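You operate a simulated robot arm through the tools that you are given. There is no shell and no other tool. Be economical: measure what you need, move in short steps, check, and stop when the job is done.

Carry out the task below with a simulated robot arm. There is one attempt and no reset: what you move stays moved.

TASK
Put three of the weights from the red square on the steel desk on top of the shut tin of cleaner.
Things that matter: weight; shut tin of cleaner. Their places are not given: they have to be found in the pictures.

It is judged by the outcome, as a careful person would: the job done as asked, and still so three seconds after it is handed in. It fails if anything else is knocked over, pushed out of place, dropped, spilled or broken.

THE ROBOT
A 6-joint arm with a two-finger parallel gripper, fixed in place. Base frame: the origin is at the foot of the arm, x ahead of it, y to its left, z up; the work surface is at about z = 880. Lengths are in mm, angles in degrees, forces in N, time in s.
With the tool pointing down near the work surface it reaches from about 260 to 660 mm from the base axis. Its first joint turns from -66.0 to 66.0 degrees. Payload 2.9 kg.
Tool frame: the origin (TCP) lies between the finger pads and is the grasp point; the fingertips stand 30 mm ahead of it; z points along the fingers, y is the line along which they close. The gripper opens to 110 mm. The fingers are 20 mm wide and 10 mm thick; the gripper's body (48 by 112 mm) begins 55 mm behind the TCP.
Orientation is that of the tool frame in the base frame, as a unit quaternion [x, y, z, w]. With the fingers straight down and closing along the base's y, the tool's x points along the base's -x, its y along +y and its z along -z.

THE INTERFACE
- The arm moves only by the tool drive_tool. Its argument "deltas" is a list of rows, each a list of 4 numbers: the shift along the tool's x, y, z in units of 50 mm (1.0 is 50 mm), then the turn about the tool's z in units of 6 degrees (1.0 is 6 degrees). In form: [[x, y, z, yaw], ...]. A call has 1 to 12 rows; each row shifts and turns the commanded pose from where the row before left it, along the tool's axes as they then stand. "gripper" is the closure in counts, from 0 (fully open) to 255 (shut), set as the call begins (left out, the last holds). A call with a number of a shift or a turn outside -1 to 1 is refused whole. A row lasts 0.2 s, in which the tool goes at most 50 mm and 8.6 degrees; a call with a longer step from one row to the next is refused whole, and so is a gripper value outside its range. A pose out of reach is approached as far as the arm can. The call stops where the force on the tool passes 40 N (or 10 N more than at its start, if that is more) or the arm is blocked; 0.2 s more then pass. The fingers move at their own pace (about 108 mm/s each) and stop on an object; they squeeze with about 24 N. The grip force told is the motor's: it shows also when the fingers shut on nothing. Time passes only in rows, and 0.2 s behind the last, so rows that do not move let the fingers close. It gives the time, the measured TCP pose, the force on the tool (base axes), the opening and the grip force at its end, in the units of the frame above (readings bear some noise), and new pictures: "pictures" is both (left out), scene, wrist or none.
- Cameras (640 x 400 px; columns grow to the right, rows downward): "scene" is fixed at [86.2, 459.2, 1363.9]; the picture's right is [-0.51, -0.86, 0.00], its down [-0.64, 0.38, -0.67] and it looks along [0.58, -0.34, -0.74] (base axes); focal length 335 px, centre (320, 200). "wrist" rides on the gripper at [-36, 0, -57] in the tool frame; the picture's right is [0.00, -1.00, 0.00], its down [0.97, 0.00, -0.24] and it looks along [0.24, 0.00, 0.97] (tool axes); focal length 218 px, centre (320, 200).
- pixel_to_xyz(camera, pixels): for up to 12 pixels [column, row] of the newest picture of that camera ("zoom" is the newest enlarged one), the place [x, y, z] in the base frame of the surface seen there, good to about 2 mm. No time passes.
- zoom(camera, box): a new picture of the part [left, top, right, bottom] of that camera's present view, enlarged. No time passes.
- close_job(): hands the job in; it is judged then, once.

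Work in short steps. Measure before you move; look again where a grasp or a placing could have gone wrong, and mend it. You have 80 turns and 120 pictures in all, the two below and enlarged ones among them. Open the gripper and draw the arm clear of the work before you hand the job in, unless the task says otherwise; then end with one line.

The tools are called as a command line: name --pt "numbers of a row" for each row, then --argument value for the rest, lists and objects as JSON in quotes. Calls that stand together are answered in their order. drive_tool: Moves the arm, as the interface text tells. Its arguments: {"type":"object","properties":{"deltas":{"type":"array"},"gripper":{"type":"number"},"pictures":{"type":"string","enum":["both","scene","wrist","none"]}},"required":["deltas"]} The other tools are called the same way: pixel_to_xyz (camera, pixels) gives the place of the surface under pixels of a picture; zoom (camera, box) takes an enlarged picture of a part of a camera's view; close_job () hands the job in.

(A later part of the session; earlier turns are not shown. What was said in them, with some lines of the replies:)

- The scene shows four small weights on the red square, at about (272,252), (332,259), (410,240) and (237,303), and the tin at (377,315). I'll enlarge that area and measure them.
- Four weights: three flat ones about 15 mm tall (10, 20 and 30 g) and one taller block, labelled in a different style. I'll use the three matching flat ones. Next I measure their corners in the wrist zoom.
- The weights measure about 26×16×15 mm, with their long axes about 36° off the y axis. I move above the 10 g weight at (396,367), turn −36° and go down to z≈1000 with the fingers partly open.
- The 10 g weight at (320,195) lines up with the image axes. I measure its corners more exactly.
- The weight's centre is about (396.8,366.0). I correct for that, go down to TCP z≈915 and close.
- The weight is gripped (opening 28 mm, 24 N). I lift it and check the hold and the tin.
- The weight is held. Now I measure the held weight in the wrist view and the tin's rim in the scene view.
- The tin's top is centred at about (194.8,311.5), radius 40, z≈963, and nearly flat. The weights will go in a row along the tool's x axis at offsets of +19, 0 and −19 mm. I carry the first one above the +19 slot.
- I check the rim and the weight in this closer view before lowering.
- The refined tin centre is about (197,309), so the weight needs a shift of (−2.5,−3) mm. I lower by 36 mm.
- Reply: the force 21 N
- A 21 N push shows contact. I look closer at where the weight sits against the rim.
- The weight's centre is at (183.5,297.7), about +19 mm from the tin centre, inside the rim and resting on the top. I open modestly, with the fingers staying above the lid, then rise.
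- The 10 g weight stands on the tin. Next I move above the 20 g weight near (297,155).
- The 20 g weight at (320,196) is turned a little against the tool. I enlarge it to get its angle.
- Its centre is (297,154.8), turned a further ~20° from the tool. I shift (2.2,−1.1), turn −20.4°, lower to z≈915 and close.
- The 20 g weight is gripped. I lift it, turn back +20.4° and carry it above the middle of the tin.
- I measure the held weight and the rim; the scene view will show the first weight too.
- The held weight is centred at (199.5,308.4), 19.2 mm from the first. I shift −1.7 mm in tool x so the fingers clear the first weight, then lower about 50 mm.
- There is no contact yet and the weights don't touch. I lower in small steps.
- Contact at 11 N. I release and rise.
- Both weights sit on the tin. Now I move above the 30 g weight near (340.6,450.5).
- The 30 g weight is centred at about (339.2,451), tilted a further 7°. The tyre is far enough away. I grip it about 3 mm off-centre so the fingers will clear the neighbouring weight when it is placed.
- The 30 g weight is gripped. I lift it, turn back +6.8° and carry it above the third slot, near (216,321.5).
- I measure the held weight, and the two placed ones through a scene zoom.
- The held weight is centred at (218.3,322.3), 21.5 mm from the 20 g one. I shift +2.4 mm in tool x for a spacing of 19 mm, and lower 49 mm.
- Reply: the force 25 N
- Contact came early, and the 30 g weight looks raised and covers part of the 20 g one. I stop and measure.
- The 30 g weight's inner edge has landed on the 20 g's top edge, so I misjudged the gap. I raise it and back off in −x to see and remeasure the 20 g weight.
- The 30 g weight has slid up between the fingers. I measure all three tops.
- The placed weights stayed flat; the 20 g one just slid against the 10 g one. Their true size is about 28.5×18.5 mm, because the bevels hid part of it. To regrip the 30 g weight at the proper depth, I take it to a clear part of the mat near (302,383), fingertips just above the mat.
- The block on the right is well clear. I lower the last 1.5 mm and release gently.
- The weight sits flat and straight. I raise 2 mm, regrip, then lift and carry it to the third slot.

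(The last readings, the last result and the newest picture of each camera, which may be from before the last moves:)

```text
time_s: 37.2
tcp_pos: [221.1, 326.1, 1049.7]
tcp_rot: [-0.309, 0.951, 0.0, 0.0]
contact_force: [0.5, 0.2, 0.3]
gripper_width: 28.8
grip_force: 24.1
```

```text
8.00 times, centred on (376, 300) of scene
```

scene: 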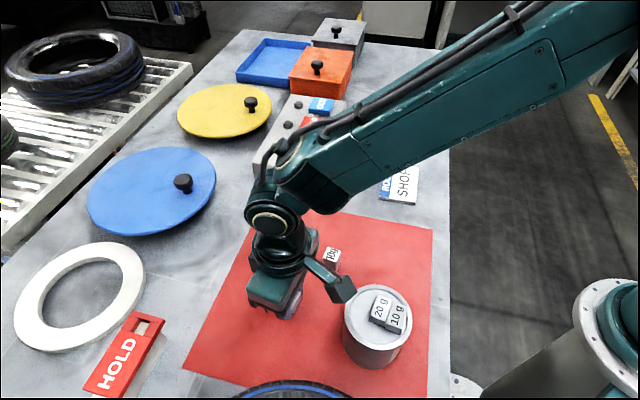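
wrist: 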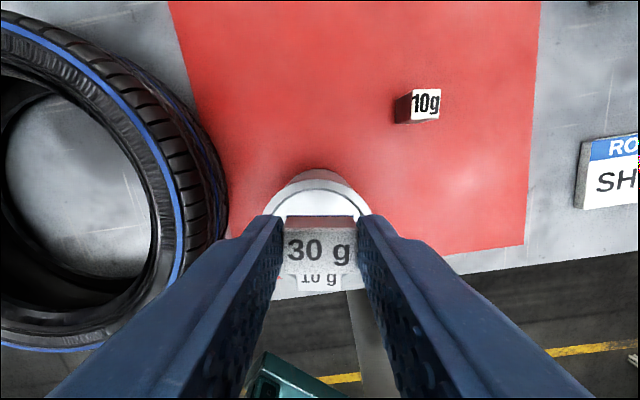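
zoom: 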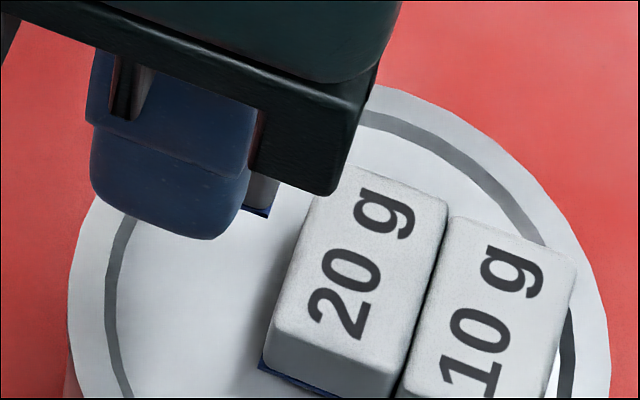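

The 30 g weight is centred at (218.7,321.7), about 24 mm from the 20 g one. I shift +3.5 mm for a spacing of about 21 mm (2 mm gap) and lower.

drive_tool --pt "0.07 0 0.2 0" --pt "0 0 0.4 0" --pt "0 0 0.2 0" --pt "0 0 0.06 0" --pt "0 0 0 0"

```text
time_s: 38.4
tcp_pos: [217.6, 321.5, 1006.6]
tcp_rot: [-0.308, 0.951, 0.0, 0.0]
contact_force: [0.3, -0.1, 0.1]
gripper_width: 28.8
grip_force: 24.3
```

scene: 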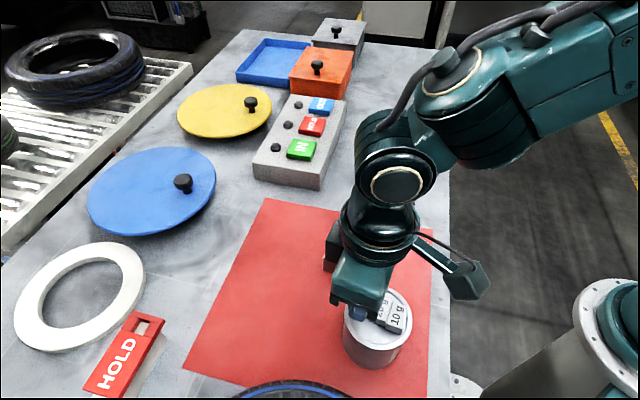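
wrist: 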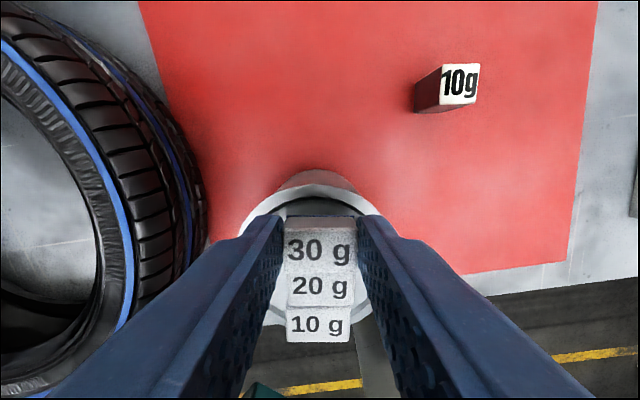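

It is now below the 20 g's top with no contact force, so the gap is clear. I continue in small steps.

drive_tool --pt "0 0 0.08 0" --pt "0 0 0.03 0" --pt "0 0 0.02 0" --pt "0 0 0 0" --pictures "none"

```text
time_s: 39.4
tcp_pos: [218.9, 323.0, 1001.1]
tcp_rot: [-0.308, 0.951, 0.0, 0.0]
contact_force: [0.0, -0.1, -0.6]
gripper_width: 28.9
grip_force: 24.1
```

drive_tool --pt "0 0 0.02 0" --pt "0 0 0.015 0" --pt "0 0 0 0" --pictures "wrist"

```text
time_s: 40.2
tcp_pos: [218.3, 323.2, 1001.1]
tcp_rot: [-0.309, 0.951, 0.002, 0.001]
contact_force: [-3.1, -3.7, 15.1]
gripper_width: 28.8
grip_force: 24.1
```

wrist: 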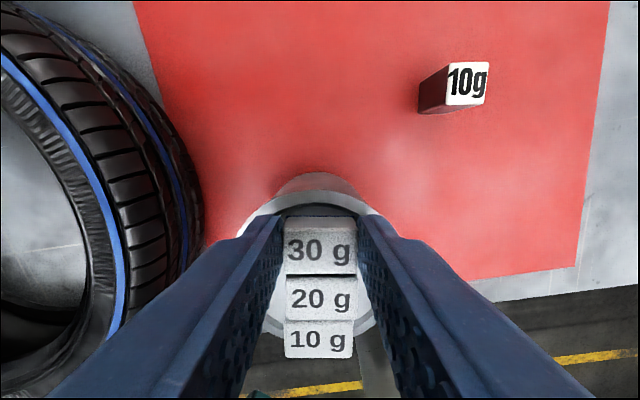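

Contact at 15 N, and all three weights look level with a visible gap. I release and rise.

drive_tool --pt "0 0 0 0" --pt "0 0 0 0" --gripper 150 --pictures "none"

drive_tool --pt "0 0 -0.15 0" --pt "0 0 -0.5 0" --pt "0 0 -0.8 0" --pt "-0.8 0 -0.4 0" --pt "-0.8 0 0 0" --pt "-0.8 0 0 0" --pt "0 0 0 0" --pictures "both"

zoom --camera "scene" --box '[320, 270, 432, 370]'

```text
time_s: 40.8
tcp_pos: [218.4, 323.0, 998.2]
tcp_rot: [-0.309, 0.951, 0.0, 0.0]
contact_force: [0.1, 0.5, 0.8]
gripper_width: 45.4
grip_force: 0.1
```

```text
time_s: 42.4
tcp_pos: [314.9, 394.4, 1091.4]
tcp_rot: [-0.309, 0.951, 0.0, -0.001]
contact_force: [-0.4, -0.4, 0.4]
gripper_width: 45.4
grip_force: 0.0
```

scene: 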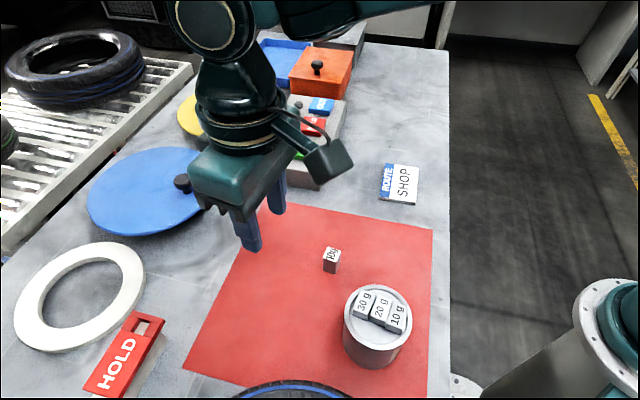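
wrist: 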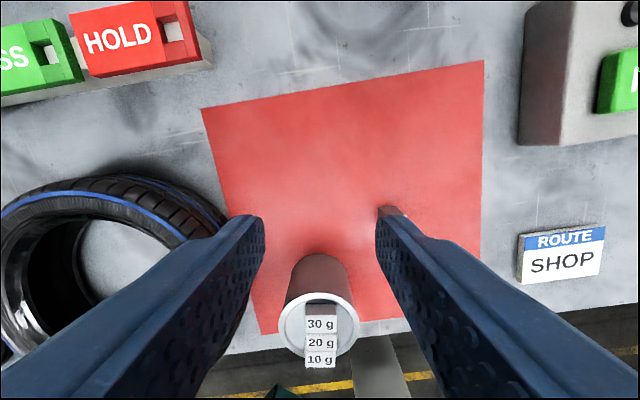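

```text
4.00 times, centred on (376, 320) of scene
```

zoom: 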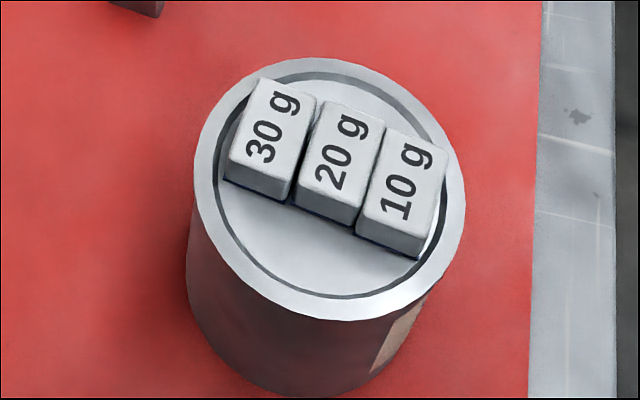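

All three weights stand flat on the tin's lid, nothing else has moved, and the arm is clear. I open the gripper fully and hand in.

drive_tool --pt "0 0 -0.5 0" --pt "0 0 0 0" --pt "0 0 0 0" --gripper 0 --pictures "none"

close_job

```text
time_s: 43.2
tcp_pos: [315.5, 395.1, 1117.4]
tcp_rot: [-0.309, 0.951, 0.001, 0.0]
contact_force: [-0.1, -0.2, -0.5]
gripper_width: 109.9
grip_force: 0.1
```

```text
The job is handed in.
```

The 10 g, 20 g and 30 g weights from the red square are on top of the shut tin of cleaner; the 30 g first landed on the edge of the 20 g, so I set it back on the mat with a drop of a few millimetres, regripped it and placed it flat.
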